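You operate a simulated robot arm through the tools that you are given. There is no shell and no other tool.

You run a simulated robot arm. Do the job below in one go: nothing can be reset, and whatever is moved stays where it is left.

TASK
Rig the rope grab with the bight that the training card names.
Fine: red sleeve on the LOAD side, plate shut, catch home.

It is judged by the outcome, as a careful person would: the job done as asked, and still so three seconds after it is handed in. It fails if anything else is knocked over, pushed out of place, dropped, spilled or broken.

THE ROBOT
A 7-joint arm with a two-finger parallel gripper, fixed in place. Base frame: the origin is on the floor under the middle of its stand, x ahead of it, y to its left, z up; the work surface is at about z = 0.73. Readings come in m, degrees, newtons and seconds.
With the tool pointing down near the work surface it reaches from about 0.18 to 0.68 m from the base axis. Its first joint turns from -66.0 to 66.0 degrees. Payload 2.4 kg.
The tool frame sits at the grasp point between the pads (the TCP): z along the fingers, y along the line on which they close. The tips reach 0.03 m beyond it. The gripper opens to 0.094 m. The fingers are 0.028 m wide and 0.01 m thick; the gripper's body (0.05 by 0.096 m) begins 0.055 m behind the TCP.
Orientation is told as [roll, pitch, yaw] about the base's x, y, z axes, in that order, counted from this pose: with the fingers straight down and closing along the base's y, the tool's x points along the base's -x, its y along +y and its z along -z.

THE INTERFACE
- The arm moves only by the tool play_rows. Its argument "moves" is a list of rows, each an object of numbers (a shift or turn left out is 0, a gripper value left out holds the last): "tx", "ty", "tz": the shift along the tool's x, y, z in units of 25 mm (1.0 is 25 mm); "rx", "ry", "rz": the turn, a rotation vector about the tool's x, y, z in units of 4 degrees (1.0 is 4 degrees); "claw": the opening in per cent of the stroke, from 0 (shut) to 100 (fully open). In form: [{"tx": .., "ty": .., "tz": .., "rx": .., "ry": .., "rz": .., "claw": ..}, ...]. A call has 1 to 20 rows; each row shifts and turns the commanded pose from where the row before left it, along the tool's axes as they then stand. A call with a number of a shift or a turn outside -1 to 1 is refused whole. Rows are played at 5 a second. More than 0.05 m and 8.6 degrees between two rows, or a gripper value outside its range, and nothing of the call is played. Where a pose cannot be reached the arm comes as near as it can. A force on the tool above 50 N (or 10 N above the force at the start of the call, whichever is more), or a blocked arm, ends the call early, and 0.2 s more pass. Each finger travels about 0.153 m/s and halts on what it meets, pressing with about 41 N; the grip force reading is that of the motor and also rises with nothing between the fingers. The clock runs only during rows and for 0.2 s after the last one: add rows that do not move to give the fingers time. It gives the time, the measured TCP pose, the force on the tool (base axes), the opening and the grip force at its end, in the units of the frame above (readings bear some noise), with the torque about the TCP (base axes, N m) and any sound that the robot's microphone picked up.
- Cameras (640 x 400 px; columns grow to the right, rows downward): "scene" is fixed at [0.0463, 0.4835, 1.4195]; the picture's right is [-0.54, -0.84, 0.00], its down [-0.66, 0.42, -0.63] and it looks along [0.53, -0.34, -0.78] (base axes); focal length 352 px, centre (320, 200). "wrist" rides on the gripper at [0.076, 0.014, -0.102] in the tool frame; the picture's right is [-0.18, 0.98, 0.00], its down [-0.75, -0.14, -0.64] and it looks along [-0.63, -0.12, 0.77] (tool axes); focal length 243 px, centre (320, 200). There is no depth. A picture from a camera that has moved, and an enlarged one, comes with that camera's place and axes in the base frame and with its lens. The place of the scene camera against the robot may be out by one fixed shift of up to 0.018 m in any direction.
- capture(camera): a new picture of that camera. It takes no simulated time.
- close_up(camera, box): a new picture of the part [left, top, right, bottom] of that camera's present view, enlarged. It takes no simulated time.
- hand_in(): hands the job in; it is judged then, once.

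Places have to be worked out from the pictures, the camera data and where the tool is seen. Open the gripper and draw the arm clear of the work before you hand the job in, unless the task says otherwise.

The tools are called after ">>>" as name(argument=value, ...) on one line, values as JSON. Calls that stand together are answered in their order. play_rows: Moves the arm, as the interface text tells. Its arguments: {"type":"object","properties":{"moves":{"type":"array"}},"required":["moves"]} The other tools are called the same way: capture (camera) takes a picture; close_up (camera, box) takes an enlarged picture of a part of a camera's view; hand_in () hands the job in.

At the start:

```text
t: 0.0
tcp_pos: [0.3804, 0.2047, 1.0316]
ee_rot: [0.0, 0.0, 0.0]
ft_force: [0.2, 1.1, -0.1]
ft_torque: [0.0, 0.0, -0.01]
gripper_width: 0.0937
finger_force: 0.1
```

scene: 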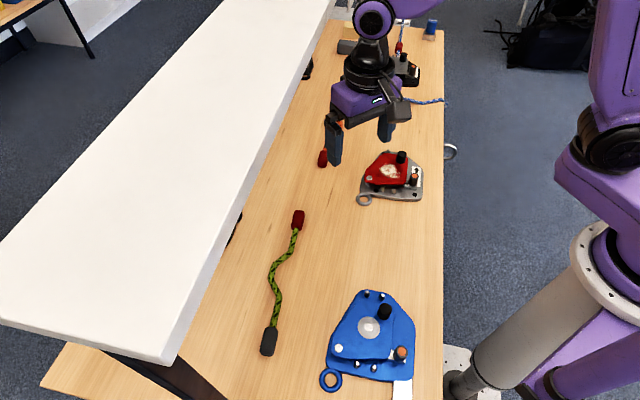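
wrist: 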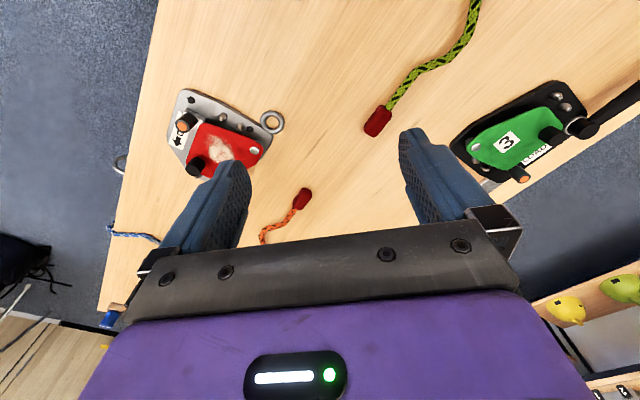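

The scene shows several rope grabs (red, blue, green, perhaps more) and several rope pieces with red sleeves. I take enlarged pictures to find the training card and understand the devices.

>>> close_up(camera="scene", box=[240, 260, 440, 400])

>>> close_up(camera="scene", box=[300, 120, 460, 220])

>>> close_up(camera="scene", box=[300, 0, 460, 120])

>>> close_up(camera="wrist", box=[430, 60, 640, 200])

>>> close_up(camera="wrist", box=[480, 240, 640, 400])

>>> close_up(camera="wrist", box=[90, 70, 330, 260])

```text
2.86 times, centred on (340, 330) of scene
camera zoom: at [0.0463, 0.4835, 1.4195], right [-0.54, -0.84, 0.0], down [-0.66, 0.42, -0.63], along [0.53, -0.34, -0.78], focal length 1005 px, centre (263, -171)
```

zoom: 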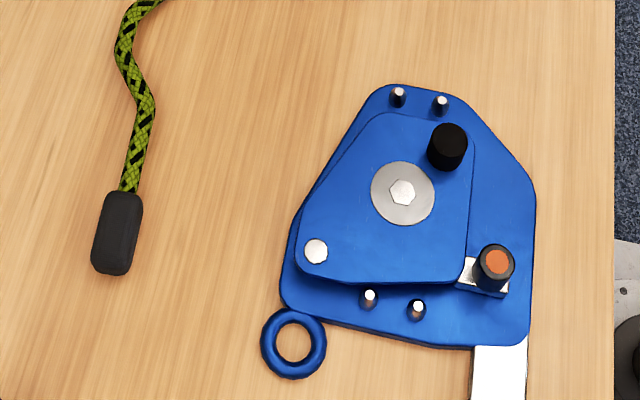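

```text
4.00 times, centred on (380, 170) of scene
camera zoom: at [0.0463, 0.4835, 1.4195], right [-0.54, -0.84, 0.0], down [-0.66, 0.42, -0.63], along [0.53, -0.34, -0.78], focal length 1407 px, centre (80, 320)
```

zoom: 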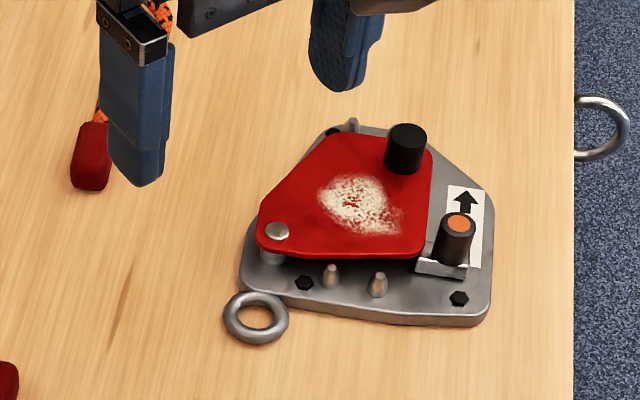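

```text
3.33 times, centred on (380, 60) of scene
camera zoom: at [0.0463, 0.4835, 1.4195], right [-0.54, -0.84, 0.0], down [-0.66, 0.42, -0.63], along [0.53, -0.34, -0.78], focal length 1172 px, centre (120, 667)
```

zoom: 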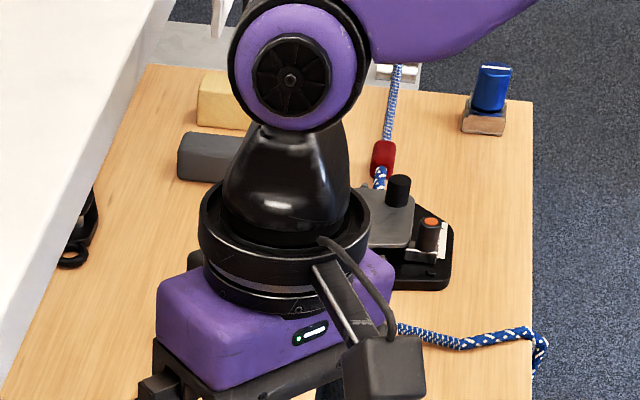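

```text
2.86 times, centred on (535, 130) of wrist
camera zoom: at [0.3048, 0.2189, 1.135], right [0.18, 0.98, 0.0], down [0.75, -0.14, 0.64], along [0.63, -0.12, -0.77], focal length 693 px, centre (-294, 400)
```

zoom: 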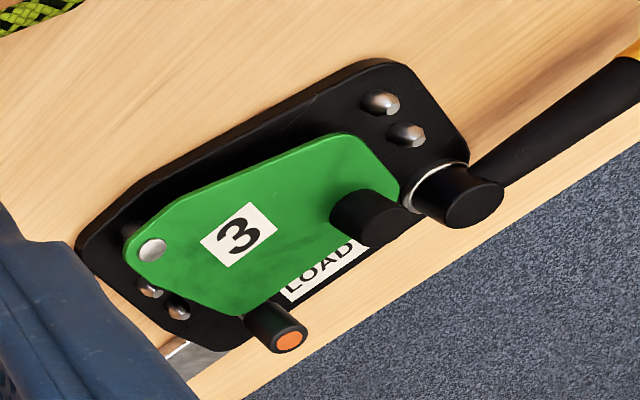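

```text
2.50 times, centred on (560, 320) of wrist
camera zoom: at [0.3048, 0.2189, 1.135], right [0.18, 0.98, 0.0], down [0.75, -0.14, 0.64], along [0.63, -0.12, -0.77], focal length 606 px, centre (-280, -100)
```

zoom: 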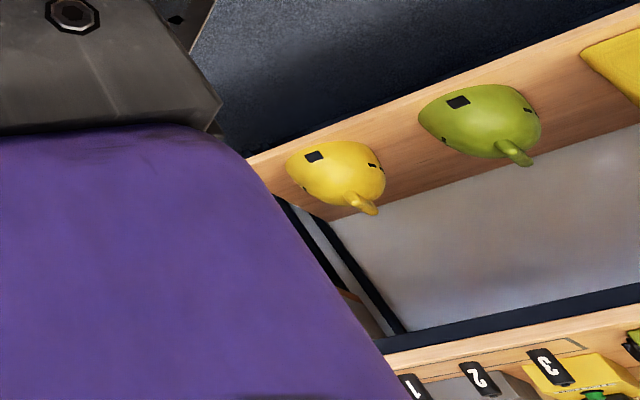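

```text
2.11 times, centred on (210, 165) of wrist
camera zoom: at [0.3048, 0.2189, 1.135], right [0.18, 0.98, 0.0], down [0.75, -0.14, 0.64], along [0.63, -0.12, -0.77], focal length 511 px, centre (552, 274)
```

zoom: 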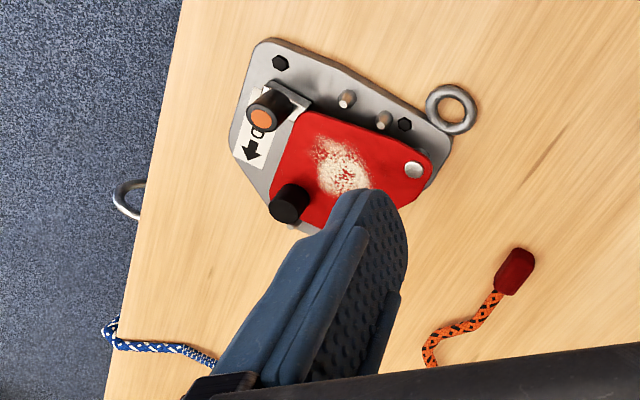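

The table is set at about 45° to the base with a shelf above its far part; I haven't found the card yet. I back the arm off from the shelf, turn to face across the table and look with the wrist camera.

>>> play_rows(moves=[{"tx": 1, "ty": -1, "claw": 100}, {"tx": 1, "ty": -1}, {"tx": 1, "ty": -1}, {"rz": -1}, {"rz": -1}, {"rz": -1}, {"rz": -1}, {"rz": -1}, {"rz": -1}, {"rz": -1}, {"rz": -1}, {"rz": -1}, {"rz": -1}, {"rz": -1}])

```text
t: 3.0
tcp_pos: [0.305, 0.1313, 1.0324]
ee_rot: [0.1, 0.0, 44.1]
ft_force: [-0.7, 0.9, 0.2]
ft_torque: [0.02, -0.01, -0.02]
gripper_width: 0.0937
finger_force: 0.1
```

The move went freely. I take pictures from both cameras.

>>> capture(camera="wrist")

>>> capture(camera="scene")

```text
taken
camera wrist: at [0.2418, 0.0874, 1.1352], right [-0.55, 0.83, 0.0], down [0.64, 0.42, 0.64], along [0.54, 0.35, -0.77], focal length 243 px, centre (320, 200)
```

wrist: 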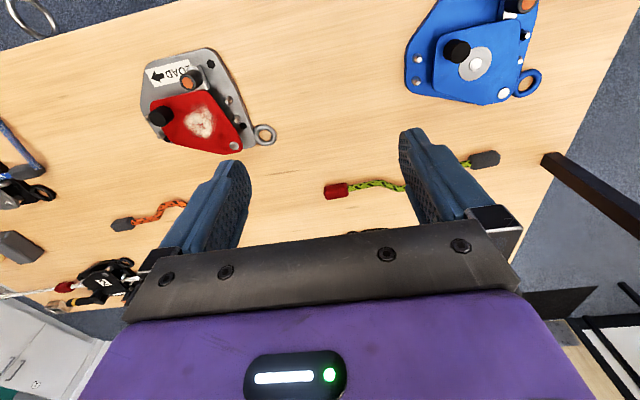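

```text
taken
```

scene: 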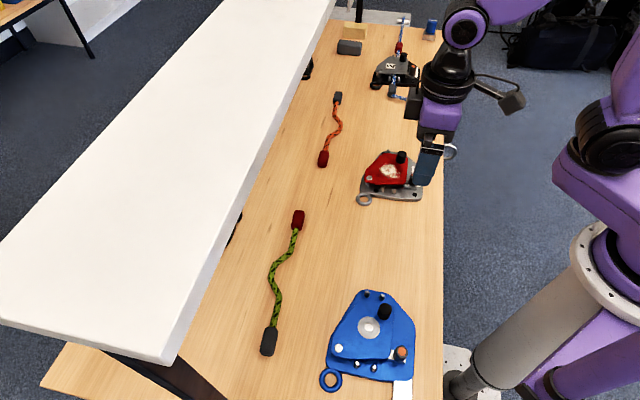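

I now see more devices and the LOAD labels; I enlarge several parts to read labels and look for the card.

>>> close_up(camera="wrist", box=[120, 30, 300, 165])

>>> close_up(camera="wrist", box=[380, 0, 560, 120])

>>> close_up(camera="wrist", box=[0, 220, 200, 400])

>>> close_up(camera="wrist", box=[0, 90, 120, 200])

>>> close_up(camera="scene", box=[320, 0, 460, 110])

>>> close_up(camera="wrist", box=[300, 140, 520, 260])

```text
2.96 times, centred on (210, 98) of wrist
camera zoom: at [0.2418, 0.0874, 1.1352], right [-0.55, 0.83, 0.0], down [0.64, 0.42, 0.64], along [0.54, 0.35, -0.77], focal length 719 px, centre (646, 504)
```

zoom: 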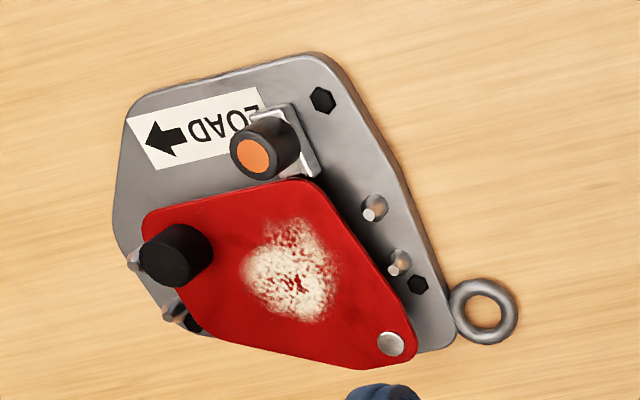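

```text
3.33 times, centred on (470, 60) of wrist
camera zoom: at [0.2418, 0.0874, 1.1352], right [-0.55, 0.83, 0.0], down [0.64, 0.42, 0.64], along [0.54, 0.35, -0.77], focal length 809 px, centre (-180, 667)
```

zoom: 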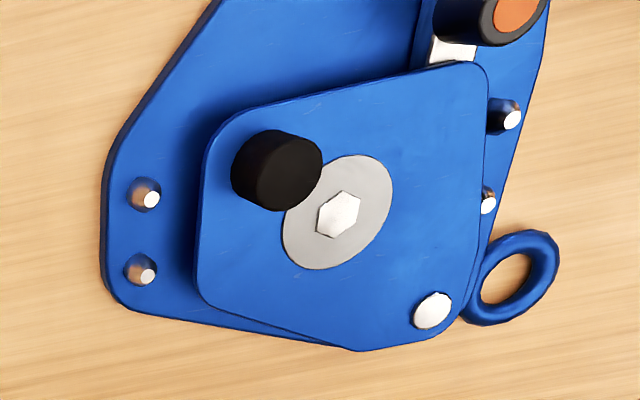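

```text
2.22 times, centred on (100, 310) of wrist
camera zoom: at [0.2418, 0.0874, 1.1352], right [-0.55, 0.83, 0.0], down [0.64, 0.42, 0.64], along [0.54, 0.35, -0.77], focal length 539 px, centre (809, -44)
```

zoom: 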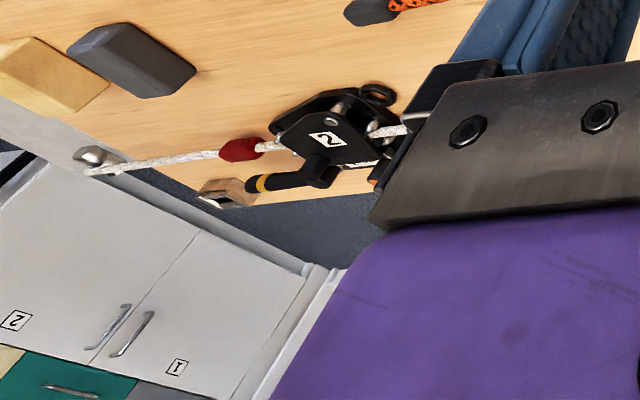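

```text
3.64 times, centred on (60, 145) of wrist
camera zoom: at [0.2418, 0.0874, 1.1352], right [-0.55, 0.83, 0.0], down [0.64, 0.42, 0.64], along [0.54, 0.35, -0.77], focal length 882 px, centre (1266, 400)
```

zoom: 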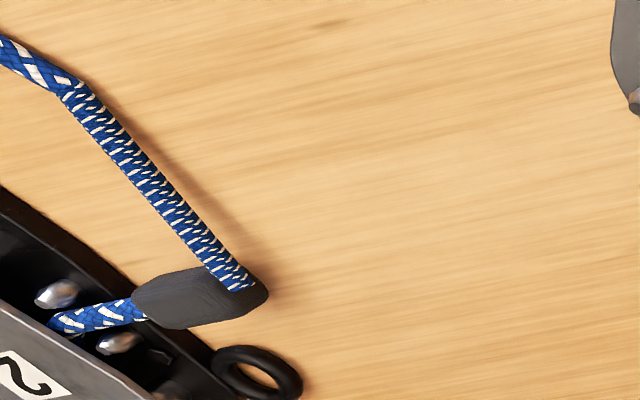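

```text
3.64 times, centred on (390, 55) of scene
camera zoom: at [0.0463, 0.4835, 1.4195], right [-0.54, -0.84, 0.0], down [-0.66, 0.42, -0.63], along [0.53, -0.34, -0.78], focal length 1279 px, centre (66, 727)
```

zoom: 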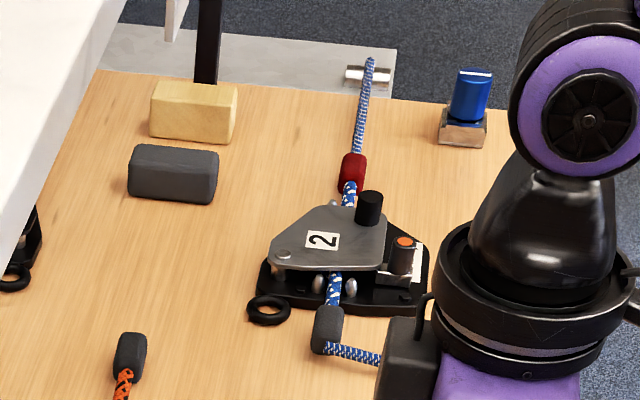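

```text
2.91 times, centred on (410, 200) of wrist
camera zoom: at [0.2418, 0.0874, 1.1352], right [-0.55, 0.83, 0.0], down [0.64, 0.42, 0.64], along [0.54, 0.35, -0.77], focal length 706 px, centre (58, 200)
```

zoom: 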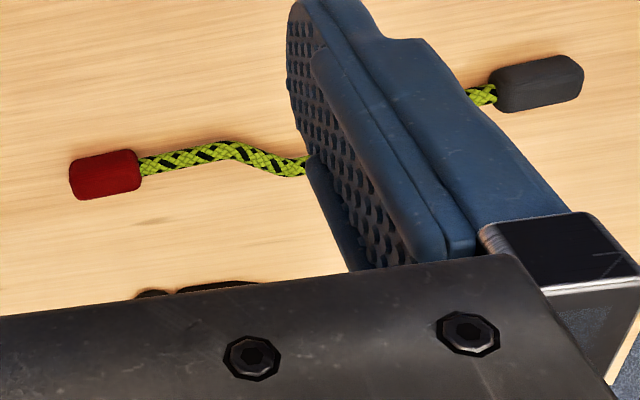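

I still need the training card, so I tilt the hand up to look further out toward the background and under the shelf.

>>> play_rows(moves=[{"ry": -1}, {"ry": -1}, {"ry": -1}, {"ry": -1}, {"ry": -1}, {"ry": -1}, {"ry": -1}])

>>> capture(camera="wrist")

>>> capture(camera="scene")

```text
t: 4.6
tcp_pos: [0.3049, 0.1299, 1.0329]
ee_rot: [0.1, -28.1, 44.0]
ft_force: [0.4, 0.0, 0.3]
ft_torque: [0.03, 0.0, 0.01]
gripper_width: 0.0938
finger_force: 0.0
```

```text
taken
camera wrist: at [0.2132, 0.0592, 1.0872], right [-0.57, 0.82, 0.09], down [0.36, 0.15, 0.92], along [0.74, 0.55, -0.38], focal length 243 px, centre (320, 200)
```

wrist: 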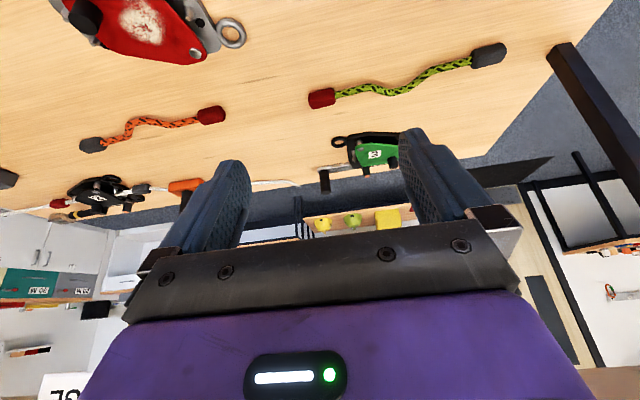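

```text
taken
```

scene: 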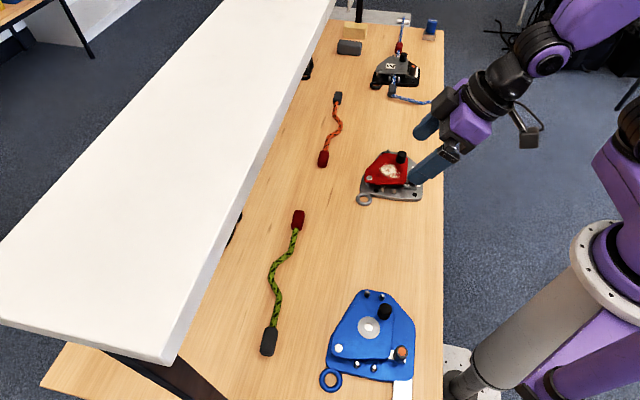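

A white sign appears at the lower left, and there are more labels in the background. I enlarge those areas.

>>> close_up(camera="wrist", box=[0, 240, 140, 400])

>>> close_up(camera="wrist", box=[270, 110, 430, 240])

>>> close_up(camera="wrist", box=[500, 170, 640, 400])

>>> close_up(camera="wrist", box=[20, 150, 220, 260])

```text
2.50 times, centred on (70, 320) of wrist
camera zoom: at [0.2132, 0.0592, 1.0872], right [-0.57, 0.82, 0.09], down [0.36, 0.15, 0.92], along [0.74, 0.55, -0.38], focal length 606 px, centre (945, -100)
```

zoom: 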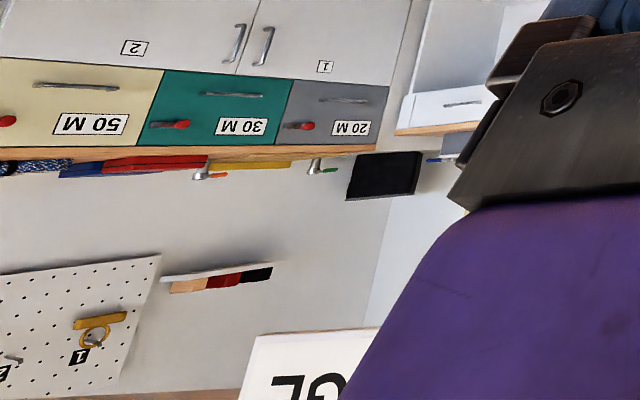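

```text
3.08 times, centred on (350, 175) of wrist
camera zoom: at [0.2132, 0.0592, 1.0872], right [-0.57, 0.82, 0.09], down [0.36, 0.15, 0.92], along [0.74, 0.55, -0.38], focal length 746 px, centre (228, 277)
```

zoom: 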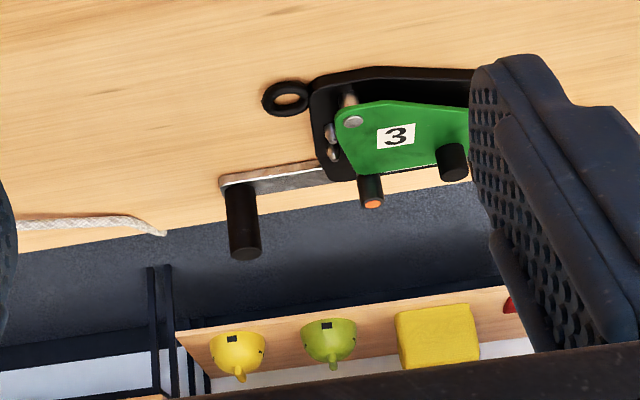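

```text
1.74 times, centred on (570, 285) of wrist
camera zoom: at [0.2132, 0.0592, 1.0872], right [-0.57, 0.82, 0.09], down [0.36, 0.15, 0.92], along [0.74, 0.55, -0.38], focal length 422 px, centre (-115, 52)
```

zoom: 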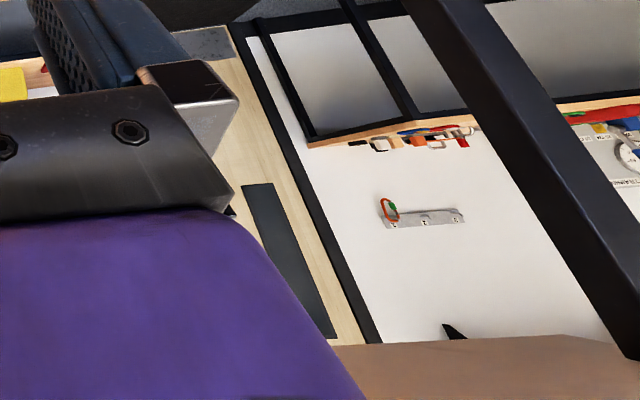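

```text
3.20 times, centred on (120, 205) of wrist
camera zoom: at [0.2132, 0.0592, 1.0872], right [-0.57, 0.82, 0.09], down [0.36, 0.15, 0.92], along [0.74, 0.55, -0.38], focal length 776 px, centre (960, 184)
```

zoom: 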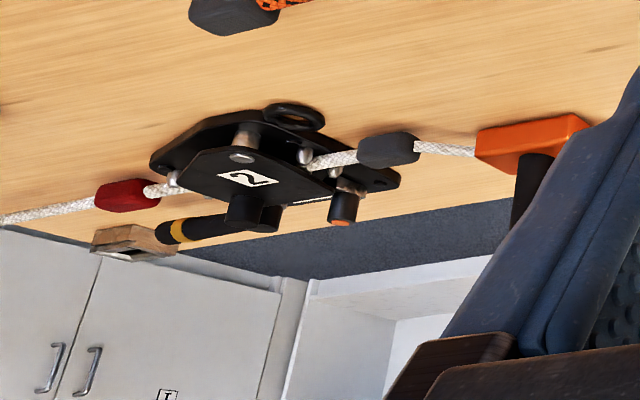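

A large wall sign is partly visible toward +x, a little above the horizon. I swing the view that way and tilt further up.

>>> play_rows(moves=[{"rx": 0.469, "rz": 0.883}, {"rx": 0.469, "rz": 0.883}, {"rx": 0.469, "rz": 0.883}, {"rx": 0.469, "rz": 0.883}, {"rx": 0.469, "rz": 0.883}, {"rx": 0.469, "rz": 0.883}, {"rx": 0.469, "rz": 0.883}, {"rx": 0.469, "rz": 0.883}, {"rx": 0.469, "rz": 0.883}, {"rx": 0.469, "rz": 0.883}, {"rx": 0.469, "rz": 0.883}, {"tx": -0.883, "tz": 0.469, "ty": -1}, {"tx": -0.883, "tz": 0.469, "ty": -1}, {"tx": -0.883, "tz": 0.469, "ty": -1}, {"ry": -1}, {"ry": -1}, {"ry": -1}, {"ry": -1}, {"ry": -1}, {"ry": -1}])

>>> capture(camera="wrist")

```text
t: 8.8
tcp_pos: [0.3818, 0.0551, 1.0327]
ee_rot: [0.1, -52.0, 0.0]
ft_force: [-0.3, 0.3, -1.2]
ft_torque: [-0.04, 0.02, -0.02]
gripper_width: 0.0938
finger_force: 0.0
```

```text
taken
camera wrist: at [0.2539, 0.0689, 1.0358], right [0.11, 0.98, 0.15], down [-0.04, -0.14, 0.99], along [0.99, -0.12, 0.03], focal length 243 px, centre (320, 200)
```

wrist: 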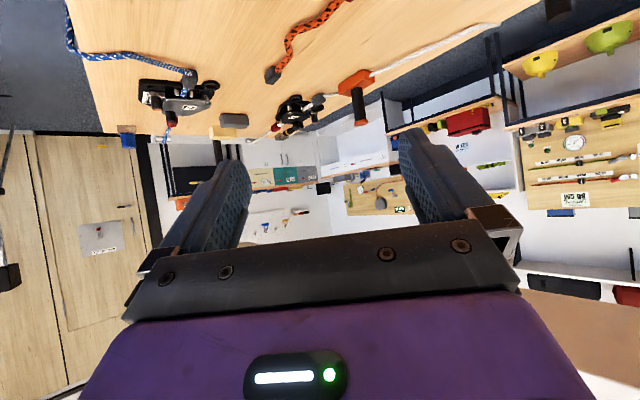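

The room is now visible upside-down, with several labelled cards. I enlarge each.

>>> close_up(camera="wrist", box=[500, 90, 640, 230])

>>> close_up(camera="wrist", box=[330, 90, 520, 220])

>>> close_up(camera="wrist", box=[220, 130, 350, 250])

>>> close_up(camera="wrist", box=[40, 120, 180, 260])

>>> close_up(camera="wrist", box=[500, 220, 640, 400])

```text
2.86 times, centred on (570, 160) of wrist
camera zoom: at [0.2539, 0.0689, 1.0358], right [0.11, 0.98, 0.15], down [-0.04, -0.14, 0.99], along [0.99, -0.12, 0.03], focal length 693 px, centre (-394, 314)
```

zoom: 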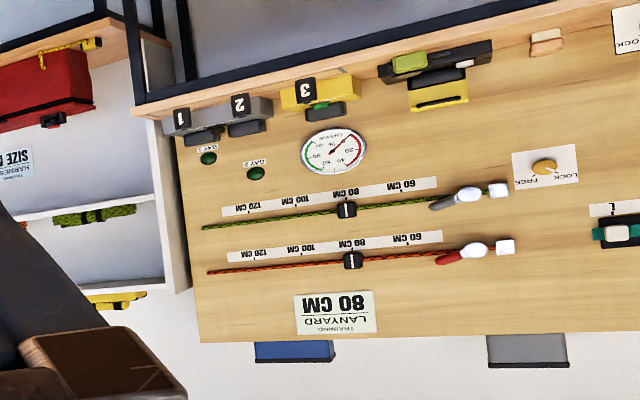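

```text
3.08 times, centred on (425, 155) of wrist
camera zoom: at [0.2539, 0.0689, 1.0358], right [0.11, 0.98, 0.15], down [-0.04, -0.14, 0.99], along [0.99, -0.12, 0.03], focal length 746 px, centre (-3, 338)
```

zoom: 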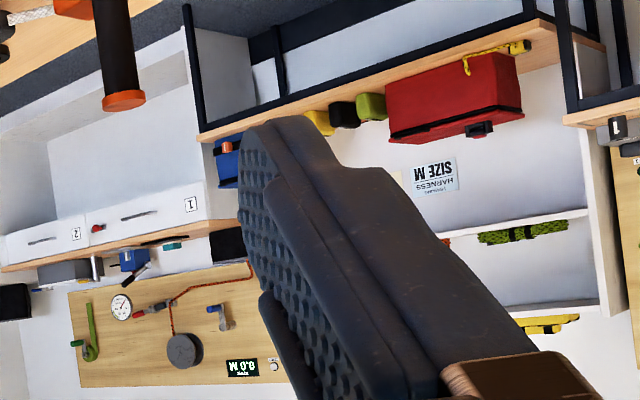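

```text
3.33 times, centred on (285, 190) of wrist
camera zoom: at [0.2539, 0.0689, 1.0358], right [0.11, 0.98, 0.15], down [-0.04, -0.14, 0.99], along [0.99, -0.12, 0.03], focal length 809 px, centre (437, 233)
```

zoom: 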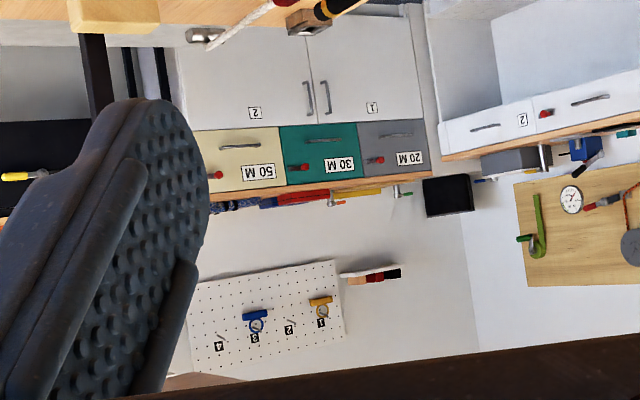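

```text
2.86 times, centred on (110, 190) of wrist
camera zoom: at [0.2539, 0.0689, 1.0358], right [0.11, 0.98, 0.15], down [-0.04, -0.14, 0.99], along [0.99, -0.12, 0.03], focal length 693 px, centre (920, 229)
```

zoom: 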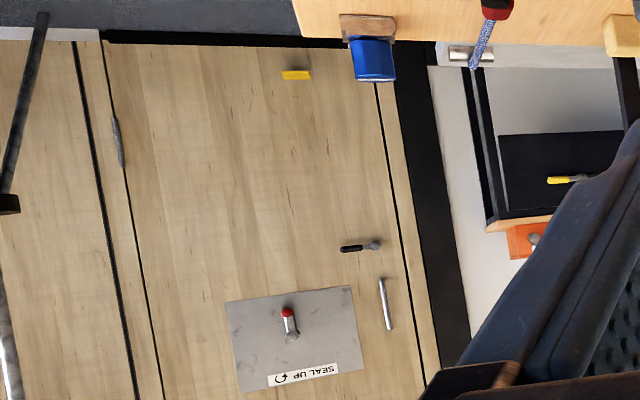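

```text
2.22 times, centred on (570, 310) of wrist
camera zoom: at [0.2539, 0.0689, 1.0358], right [0.11, 0.98, 0.15], down [-0.04, -0.14, 0.99], along [0.99, -0.12, 0.03], focal length 539 px, centre (-236, -44)
```

zoom: 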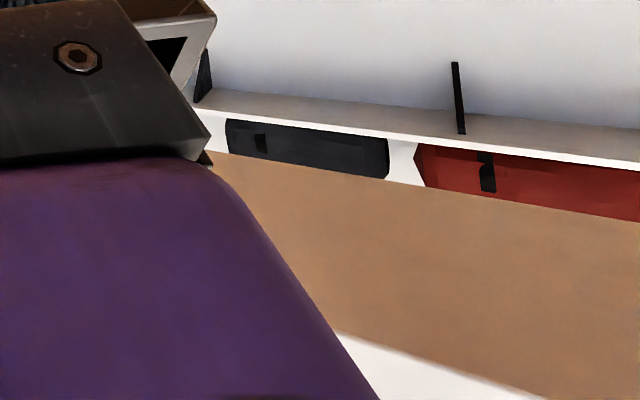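

Training cards do exist here ("TRAINING / LANYARD / 80 CM", "TRAINING / HARNESS / SIZE M"), so the one for the rope grab is elsewhere. The large sign is now hidden behind the hand, so I tilt further up to bring it into view.

>>> play_rows(moves=[{"ry": -1}, {"ry": -1}, {"ry": -1}, {"ry": -1}, {"ry": -1}, {"ry": -1}])

>>> capture(camera="wrist")

>>> capture(camera="scene")

```text
t: 10.2
tcp_pos: [0.3857, 0.0666, 1.0514]
ee_rot: [-0.7, -76.0, 0.6]
ft_force: [0.3, -0.4, -0.4]
ft_torque: [0.02, -0.03, 0.0]
gripper_width: 0.0941
finger_force: 0.1
out of reach, approached as far as the arm can: row 5, 6
```

```text
taken
camera wrist: at [0.2691, 0.0808, 1.0026], right [0.05, 0.98, 0.18], down [-0.44, -0.14, 0.89], along [0.9, -0.12, 0.43], focal length 243 px, centre (320, 200)
```

wrist: 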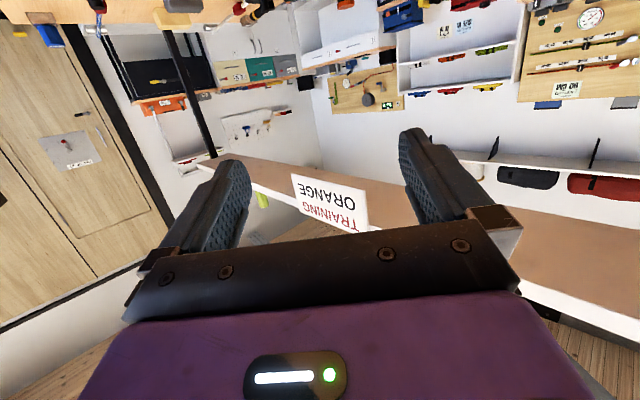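

```text
taken
```

scene: 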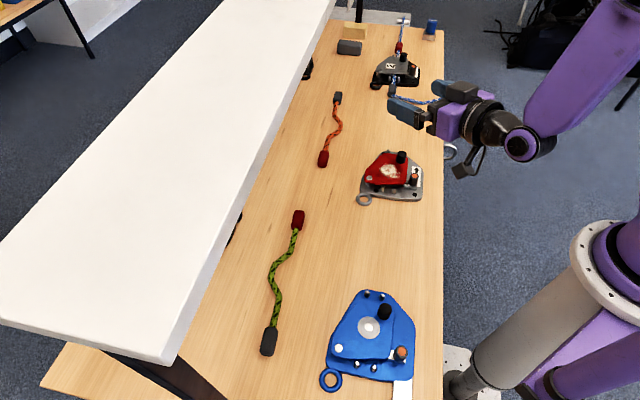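

A card hanging from the overhead shelf reads "TRAINING / ORANGE". I enlarge it to confirm, and check what else is near.

>>> close_up(camera="wrist", box=[240, 150, 420, 260])

>>> close_up(camera="wrist", box=[410, 0, 540, 110])

```text
3.56 times, centred on (330, 205) of wrist
camera zoom: at [0.2691, 0.0808, 1.0026], right [0.05, 0.98, 0.18], down [-0.44, -0.14, 0.89], along [0.9, -0.12, 0.43], focal length 863 px, centre (284, 182)
```

zoom: 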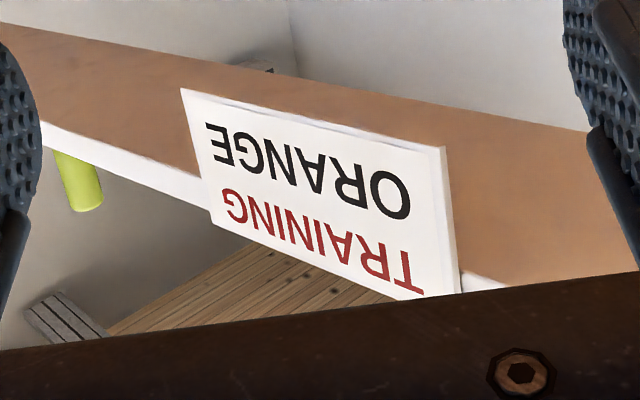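

```text
3.64 times, centred on (475, 55) of wrist
camera zoom: at [0.2691, 0.0808, 1.0026], right [0.05, 0.98, 0.18], down [-0.44, -0.14, 0.89], along [0.9, -0.12, 0.43], focal length 882 px, centre (-244, 727)
```

zoom: 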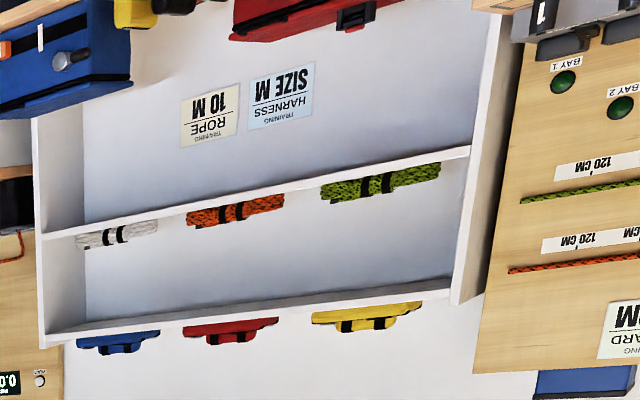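

The card reads TRAINING – ORANGE, so the orange rope is the one to use. I return the tool to vertical so I can inspect the reachable grabs (red and blue) more closely.

>>> play_rows(moves=[{"ry": 1}, {"ry": 1}, {"ry": 1}, {"ry": 1}, {"ry": 1}, {"ry": 1}, {"ry": 1}, {"ry": 1}, {"ry": 1}, {"ry": 1}, {"ry": 1}, {"ry": 1}, {"ry": 1}, {"ry": 1}, {"ry": 1}, {"ry": 1}, {"ry": 1}, {"ry": 1}, {"ry": 1}])

```text
t: 14.2
tcp_pos: [0.3878, 0.0676, 1.0527]
ee_rot: [-0.1, 0.1, 0.1]
ft_force: [0.3, -0.2, 0.3]
ft_torque: [-0.01, 0.01, 0.01]
gripper_width: 0.0938
finger_force: 0.1
```

The tool is vertical again. I move back and pitch the camera more downward to get an overhead look at the red grab.

>>> play_rows(moves=[{"tx": 0.5, "ty": -1}, {"tx": 0.5, "ty": -1}, {"tx": 0.5, "ty": -0.7}, {"tx": 0.5}, {"ry": 1}, {"ry": 1}, {"ry": 1}, {"ry": 1}, {"ry": 1}])

>>> capture(camera="wrist")

>>> capture(camera="scene")

```text
t: 16.2
tcp_pos: [0.3371, -0.0015, 1.0515]
ee_rot: [0.1, 19.9, 0.0]
ft_force: [0.7, -0.5, 0.1]
ft_torque: [0.0, 0.0, -0.02]
gripper_width: 0.0942
finger_force: 0.1
```

```text
taken
camera wrist: at [0.3008, 0.0128, 1.1743], right [0.17, 0.98, -0.06], down [0.93, -0.14, 0.35], along [0.33, -0.12, -0.94], focal length 243 px, centre (320, 200)
```

wrist: 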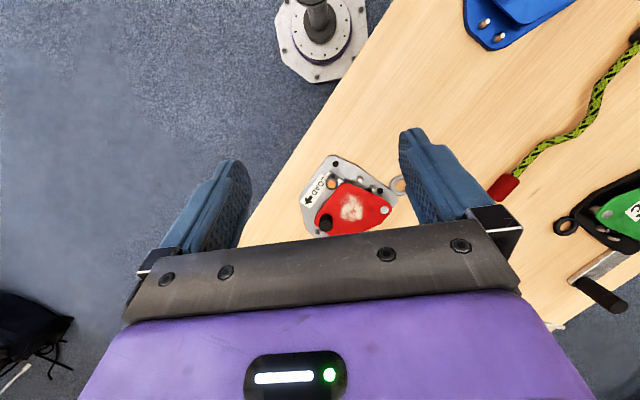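

```text
taken
```

scene: 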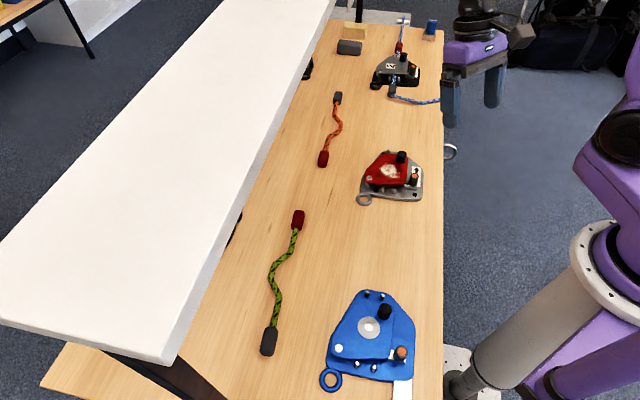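

>>> close_up(camera="wrist", box=[290, 140, 410, 250])

>>> close_up(camera="scene", box=[350, 140, 440, 210])

>>> close_up(camera="scene", box=[310, 280, 430, 400])

>>> close_up(camera="scene", box=[300, 80, 370, 180])

```text
3.64 times, centred on (350, 195) of wrist
camera zoom: at [0.3008, 0.0128, 1.1743], right [0.17, 0.98, -0.06], down [0.93, -0.14, 0.35], along [0.33, -0.12, -0.94], focal length 882 px, centre (211, 218)
```

zoom: 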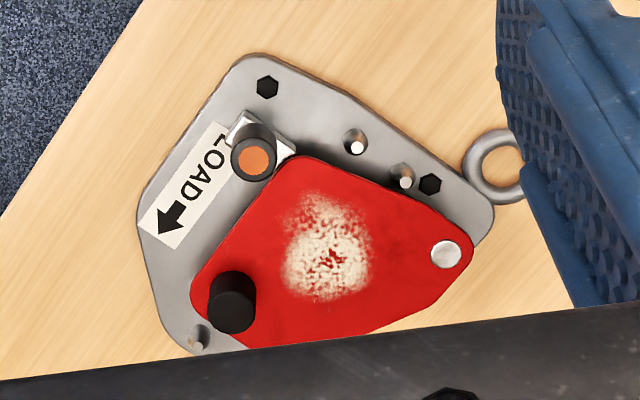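

```text
5.71 times, centred on (395, 175) of scene
camera zoom: at [0.0463, 0.4835, 1.4195], right [-0.54, -0.84, 0.0], down [-0.66, 0.42, -0.63], along [0.53, -0.34, -0.78], focal length 2010 px, centre (-109, 343)
```

zoom: 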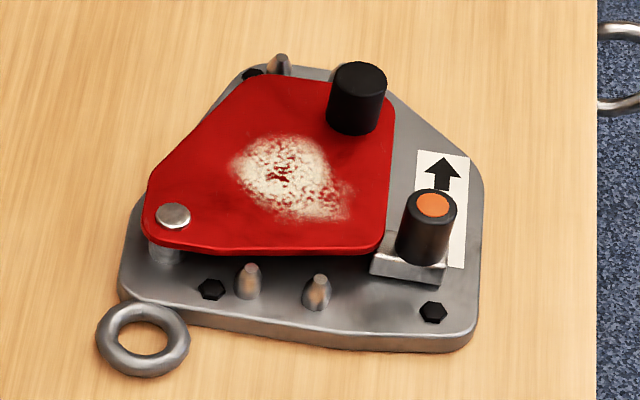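

```text
3.33 times, centred on (370, 340) of scene
camera zoom: at [0.0463, 0.4835, 1.4195], right [-0.54, -0.84, 0.0], down [-0.66, 0.42, -0.63], along [0.53, -0.34, -0.78], focal length 1172 px, centre (153, -267)
```

zoom: 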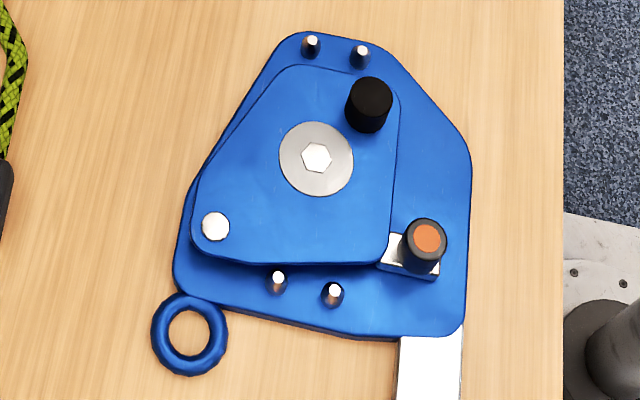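

```text
4.00 times, centred on (335, 130) of scene
camera zoom: at [0.0463, 0.4835, 1.4195], right [-0.54, -0.84, 0.0], down [-0.66, 0.42, -0.63], along [0.53, -0.34, -0.78], focal length 1407 px, centre (260, 480)
```

zoom: 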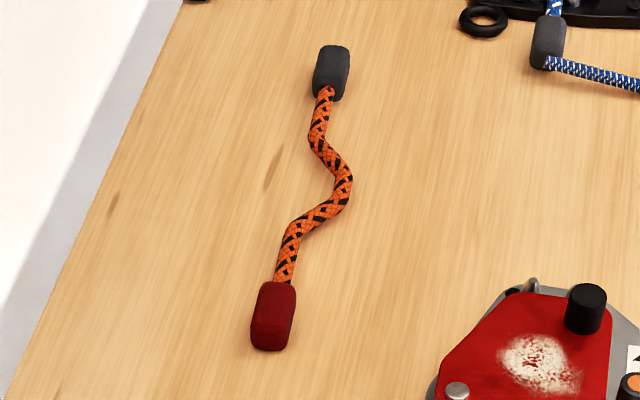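

The red grab is bolted to the table, has no lever, and carries the LOAD label; its arrow points to the far (+x, −y) end. The blue one has no LOAD label and its plate is held by a hex bolt. I align the tool to the channel (yaw −45°) and come closer to the red grab for a detailed look.

>>> play_rows(moves=[{"ry": -1}, {"ry": -1}, {"ry": -1}, {"ry": -1}, {"ry": -1}, {"rz": 1}, {"rz": 1}, {"rz": 1}, {"rz": 1}, {"rz": 1}, {"rz": 1}, {"rz": 1}, {"rz": 1}, {"rz": 1}, {"rz": 1}, {"rz": 1}, {"rz": 0.25, "ty": 1}, {"ty": 1, "tz": 1}, {"ty": 1, "tz": 1}])

>>> capture(camera="wrist")

```text
t: 20.2
tcp_pos: [0.3905, 0.0522, 1.002]
ee_rot: [0.0, 0.0, -44.9]
ft_force: [0.4, 0.0, 0.8]
ft_torque: [0.01, 0.01, 0.0]
gripper_width: 0.0943
finger_force: 0.1
```

```text
taken
camera wrist: at [0.3469, 0.1159, 1.1048], right [0.83, 0.56, 0.0], down [0.43, -0.63, 0.64], along [0.36, -0.53, -0.77], focal length 243 px, centre (320, 200)
```

wrist: 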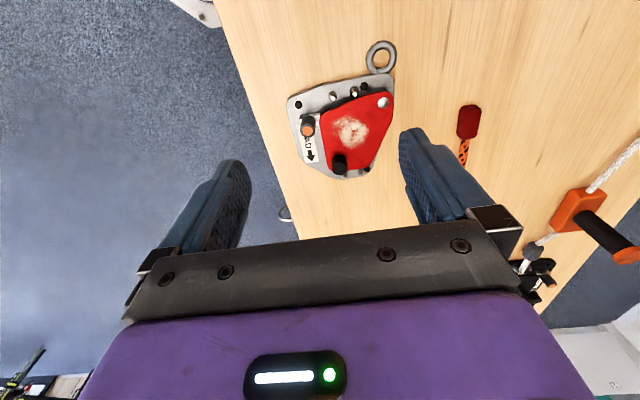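

The whole red grab is visible now; I enlarge it to measure posts, pivot, knob and catch.

>>> close_up(camera="wrist", box=[275, 30, 435, 190])

>>> close_up(camera="wrist", box=[430, 90, 640, 310])

```text
2.50 times, centred on (355, 110) of wrist
camera zoom: at [0.3469, 0.1159, 1.1048], right [0.83, 0.56, 0.0], down [0.43, -0.63, 0.64], along [0.36, -0.53, -0.77], focal length 606 px, centre (232, 425)
```

zoom: 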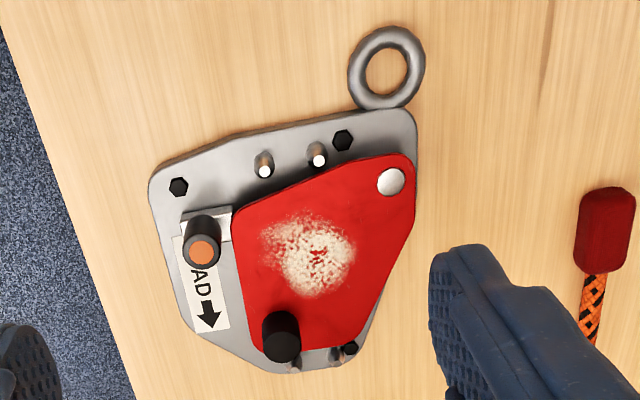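

```text
1.82 times, centred on (535, 200) of wrist
camera zoom: at [0.3469, 0.1159, 1.1048], right [0.83, 0.56, 0.0], down [0.43, -0.63, 0.64], along [0.36, -0.53, -0.77], focal length 441 px, centre (-71, 200)
```

zoom: 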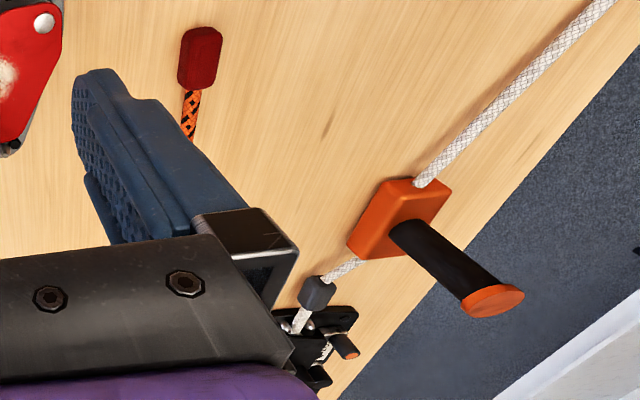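

I have a first geometry of the grab: channel along the table, pivot on the shelf side, knob and catch on the robot side. I go lower to see how the catch engages.

>>> play_rows(moves=[{"tx": -0.7, "ty": -0.4, "tz": 1}, {"tx": -0.7, "ty": -0.4, "tz": 1}, {"tz": 1}, {"tz": 1}])

>>> capture(camera="wrist")

>>> close_up(camera="wrist", box=[240, 20, 440, 220])

>>> close_up(camera="wrist", box=[250, 80, 370, 180])

```text
t: 21.2
tcp_pos: [0.4007, 0.0134, 0.9004]
ee_rot: [0.0, 0.0, -45.1]
ft_force: [0.2, 0.3, -0.2]
ft_torque: [0.02, -0.04, -0.01]
gripper_width: 0.094
finger_force: 0.1
```

```text
taken
camera wrist: at [0.3577, 0.0757, 1.0031], right [0.83, 0.56, 0.0], down [0.43, -0.63, 0.64], along [0.36, -0.53, -0.77], focal length 243 px, centre (320, 200)
```

wrist: 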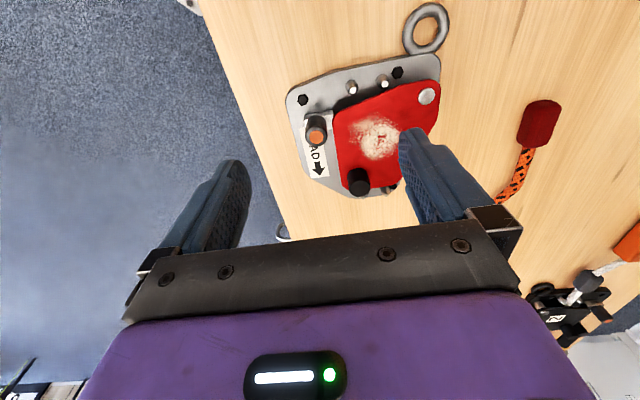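

```text
2.00 times, centred on (340, 120) of wrist
camera zoom: at [0.3577, 0.0757, 1.0031], right [0.83, 0.56, 0.0], down [0.43, -0.63, 0.64], along [0.36, -0.53, -0.77], focal length 485 px, centre (280, 360)
```

zoom: 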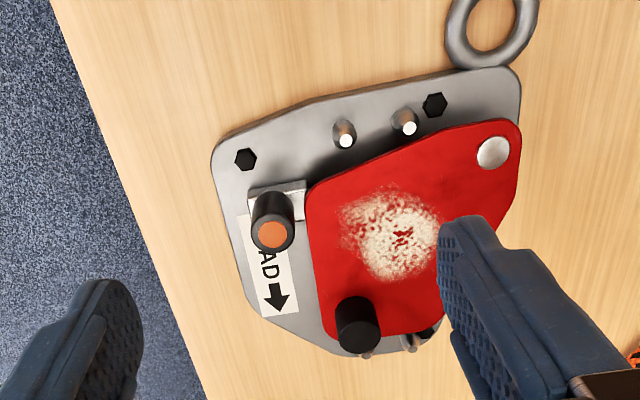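

```text
4.00 times, centred on (310, 130) of wrist
camera zoom: at [0.3577, 0.0757, 1.0031], right [0.83, 0.56, 0.0], down [0.43, -0.63, 0.64], along [0.36, -0.53, -0.77], focal length 970 px, centre (360, 480)
```

zoom: 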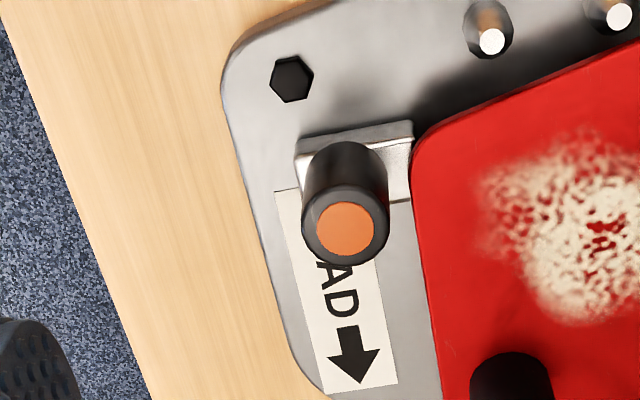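

The catch is a small sliding bar with an orange-topped peg next to the plate's corner; its current state is a useful reference for "home". The orange rope's red sleeve lies at about (0.61, 0.12). I'll stage the rope first, so I move low and level toward the red sleeve, staying well below the shelf.

>>> play_rows(moves=[{"tz": 0.8}, {"tz": 0.8}, {"tx": -0.34, "ty": 1}, {"tx": -0.34, "ty": 1}, {"tx": -0.34, "ty": 1}, {"tx": -0.34, "ty": 1}, {"tx": -0.34, "ty": 1}])

>>> capture(camera="wrist")

>>> capture(camera="scene")

```text
t: 22.8
tcp_pos: [0.5184, 0.0713, 0.8607]
ee_rot: [-0.1, 0.0, -45.0]
ft_force: [0.4, 0.8, 0.1]
ft_torque: [-0.02, -0.03, -0.02]
gripper_width: 0.0938
finger_force: 0.2
```

```text
taken
camera wrist: at [0.475, 0.1353, 0.9632], right [0.83, 0.56, 0.0], down [0.43, -0.63, 0.64], along [0.36, -0.53, -0.77], focal length 243 px, centre (320, 200)
```

wrist: 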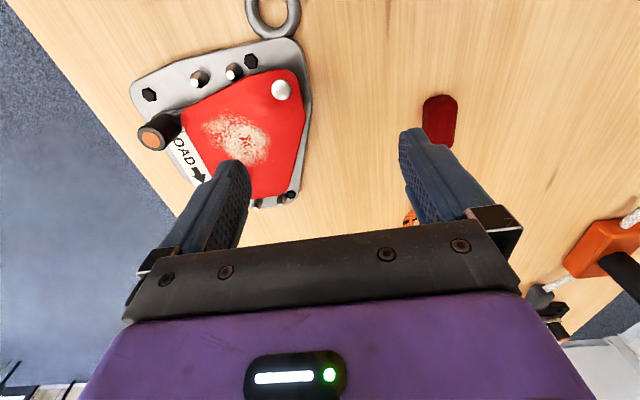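

```text
taken
```

scene: 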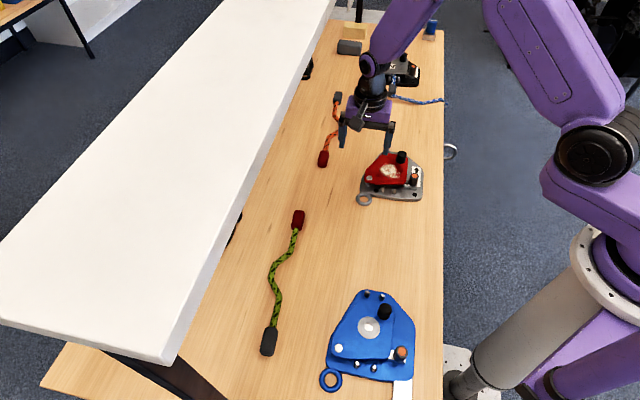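

The red sleeve centre computes to 26 mm further along the channel direction and 104 mm further toward the shelf from the TCP, its axis parallel to the channel. I move over it and start descending.

>>> play_rows(moves=[{"tx": -0.26, "ty": 1}, {"tx": -0.26, "ty": 1}, {"tx": -0.26, "ty": 1}, {"tx": -0.26, "ty": 1}, {"ty": 0.17, "tz": 0.8}, {"tz": 0.8}])

>>> capture(camera="wrist")

>>> capture(camera="scene")

```text
t: 24.2
tcp_pos: [0.6112, 0.1282, 0.8195]
ee_rot: [0.0, -0.2, -45.0]
ft_force: [0.5, 0.7, 0.2]
ft_torque: [0.03, 0.0, -0.03]
gripper_width: 0.094
finger_force: 0.0
```

```text
taken
camera wrist: at [0.5681, 0.1918, 0.9229], right [0.82, 0.57, 0.0], down [0.43, -0.63, 0.64], along [0.36, -0.53, -0.77], focal length 243 px, centre (320, 200)
```

wrist: 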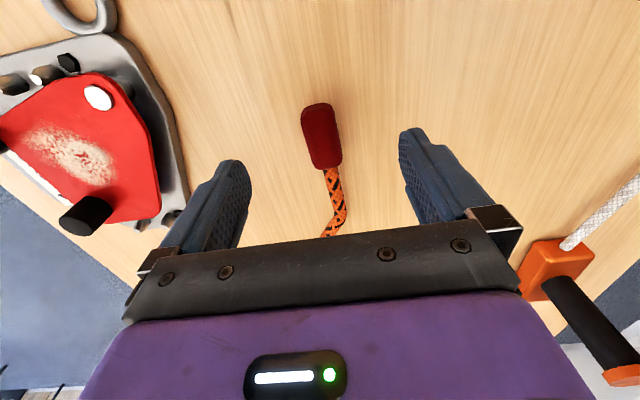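

```text
taken
```

scene: 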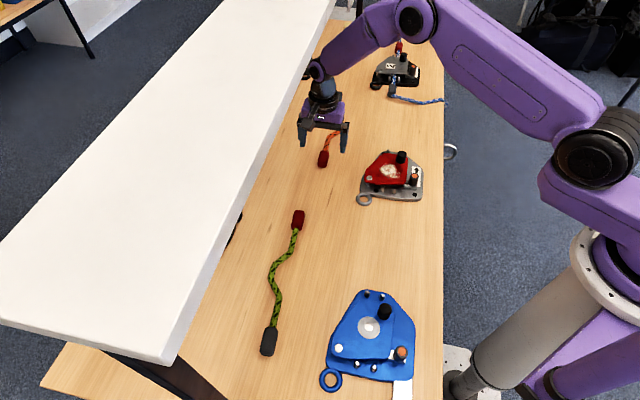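

The sleeve sits right under the grasp point between the fingers. I descend to grip height and close.

>>> play_rows(moves=[{"tz": 0.7}, {"tz": 0.7}, {"tz": 0.66}, {"claw": 20}, {"claw": 0}, {}, {}, {}])

>>> capture(camera="wrist")

```text
t: 26.0
tcp_pos: [0.6107, 0.1281, 0.7675]
ee_rot: [0.0, -0.1, -45.0]
ft_force: [0.0, 0.4, -0.9]
ft_torque: [-0.01, 0.03, 0.06]
gripper_width: 0.0251
finger_force: 41.1
```

```text
taken
camera wrist: at [0.5677, 0.191, 0.8716], right [0.83, 0.56, 0.0], down [0.43, -0.63, 0.64], along [0.36, -0.53, -0.77], focal length 243 px, centre (320, 200)
```

wrist: 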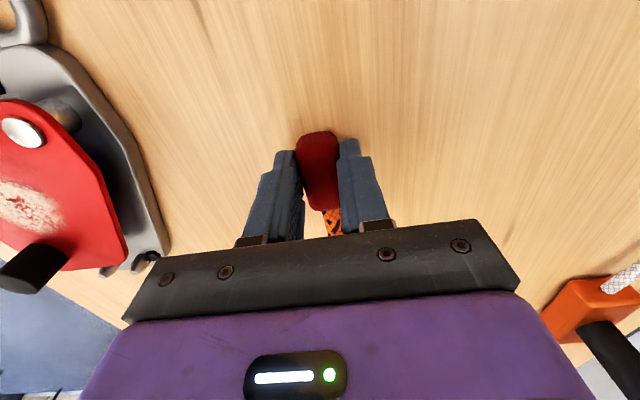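

The red sleeve is gripped (25 mm wide, 41 N). I lift it slightly and pull it along the table toward the near side, checking how the rope behaves.

>>> play_rows(moves=[{"tz": -0.6}, {"tz": -0.6}, {"tx": 0.86, "ty": -0.47}, {"tx": 0.86, "ty": -0.47}, {"tx": 0.86, "ty": -0.47}, {"tx": 0.86, "ty": -0.47}])

>>> capture(camera="wrist")

>>> capture(camera="scene")

```text
t: 27.4
tcp_pos: [0.517, 0.1553, 0.8003]
ee_rot: [0.1, 0.0, -45.0]
ft_force: [-0.2, 0.4, -1.3]
ft_torque: [0.12, 0.1, -0.02]
gripper_width: 0.0252
finger_force: 40.6
```

```text
taken
camera wrist: at [0.4731, 0.2177, 0.9027], right [0.83, 0.56, 0.0], down [0.43, -0.63, 0.64], along [0.36, -0.53, -0.77], focal length 243 px, centre (320, 200)
```

wrist: 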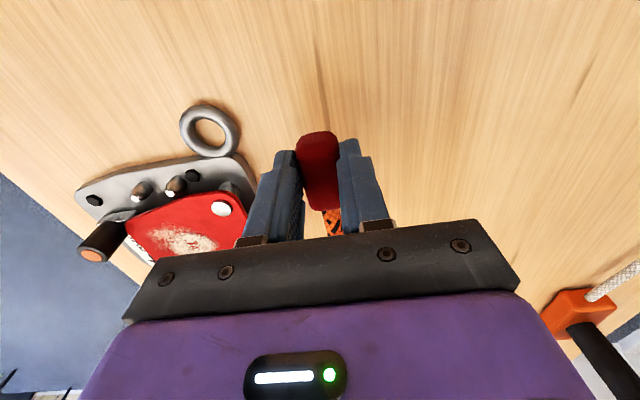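

```text
taken
```

scene: 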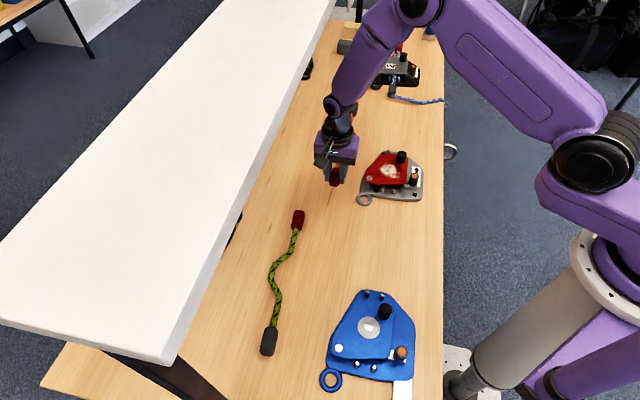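

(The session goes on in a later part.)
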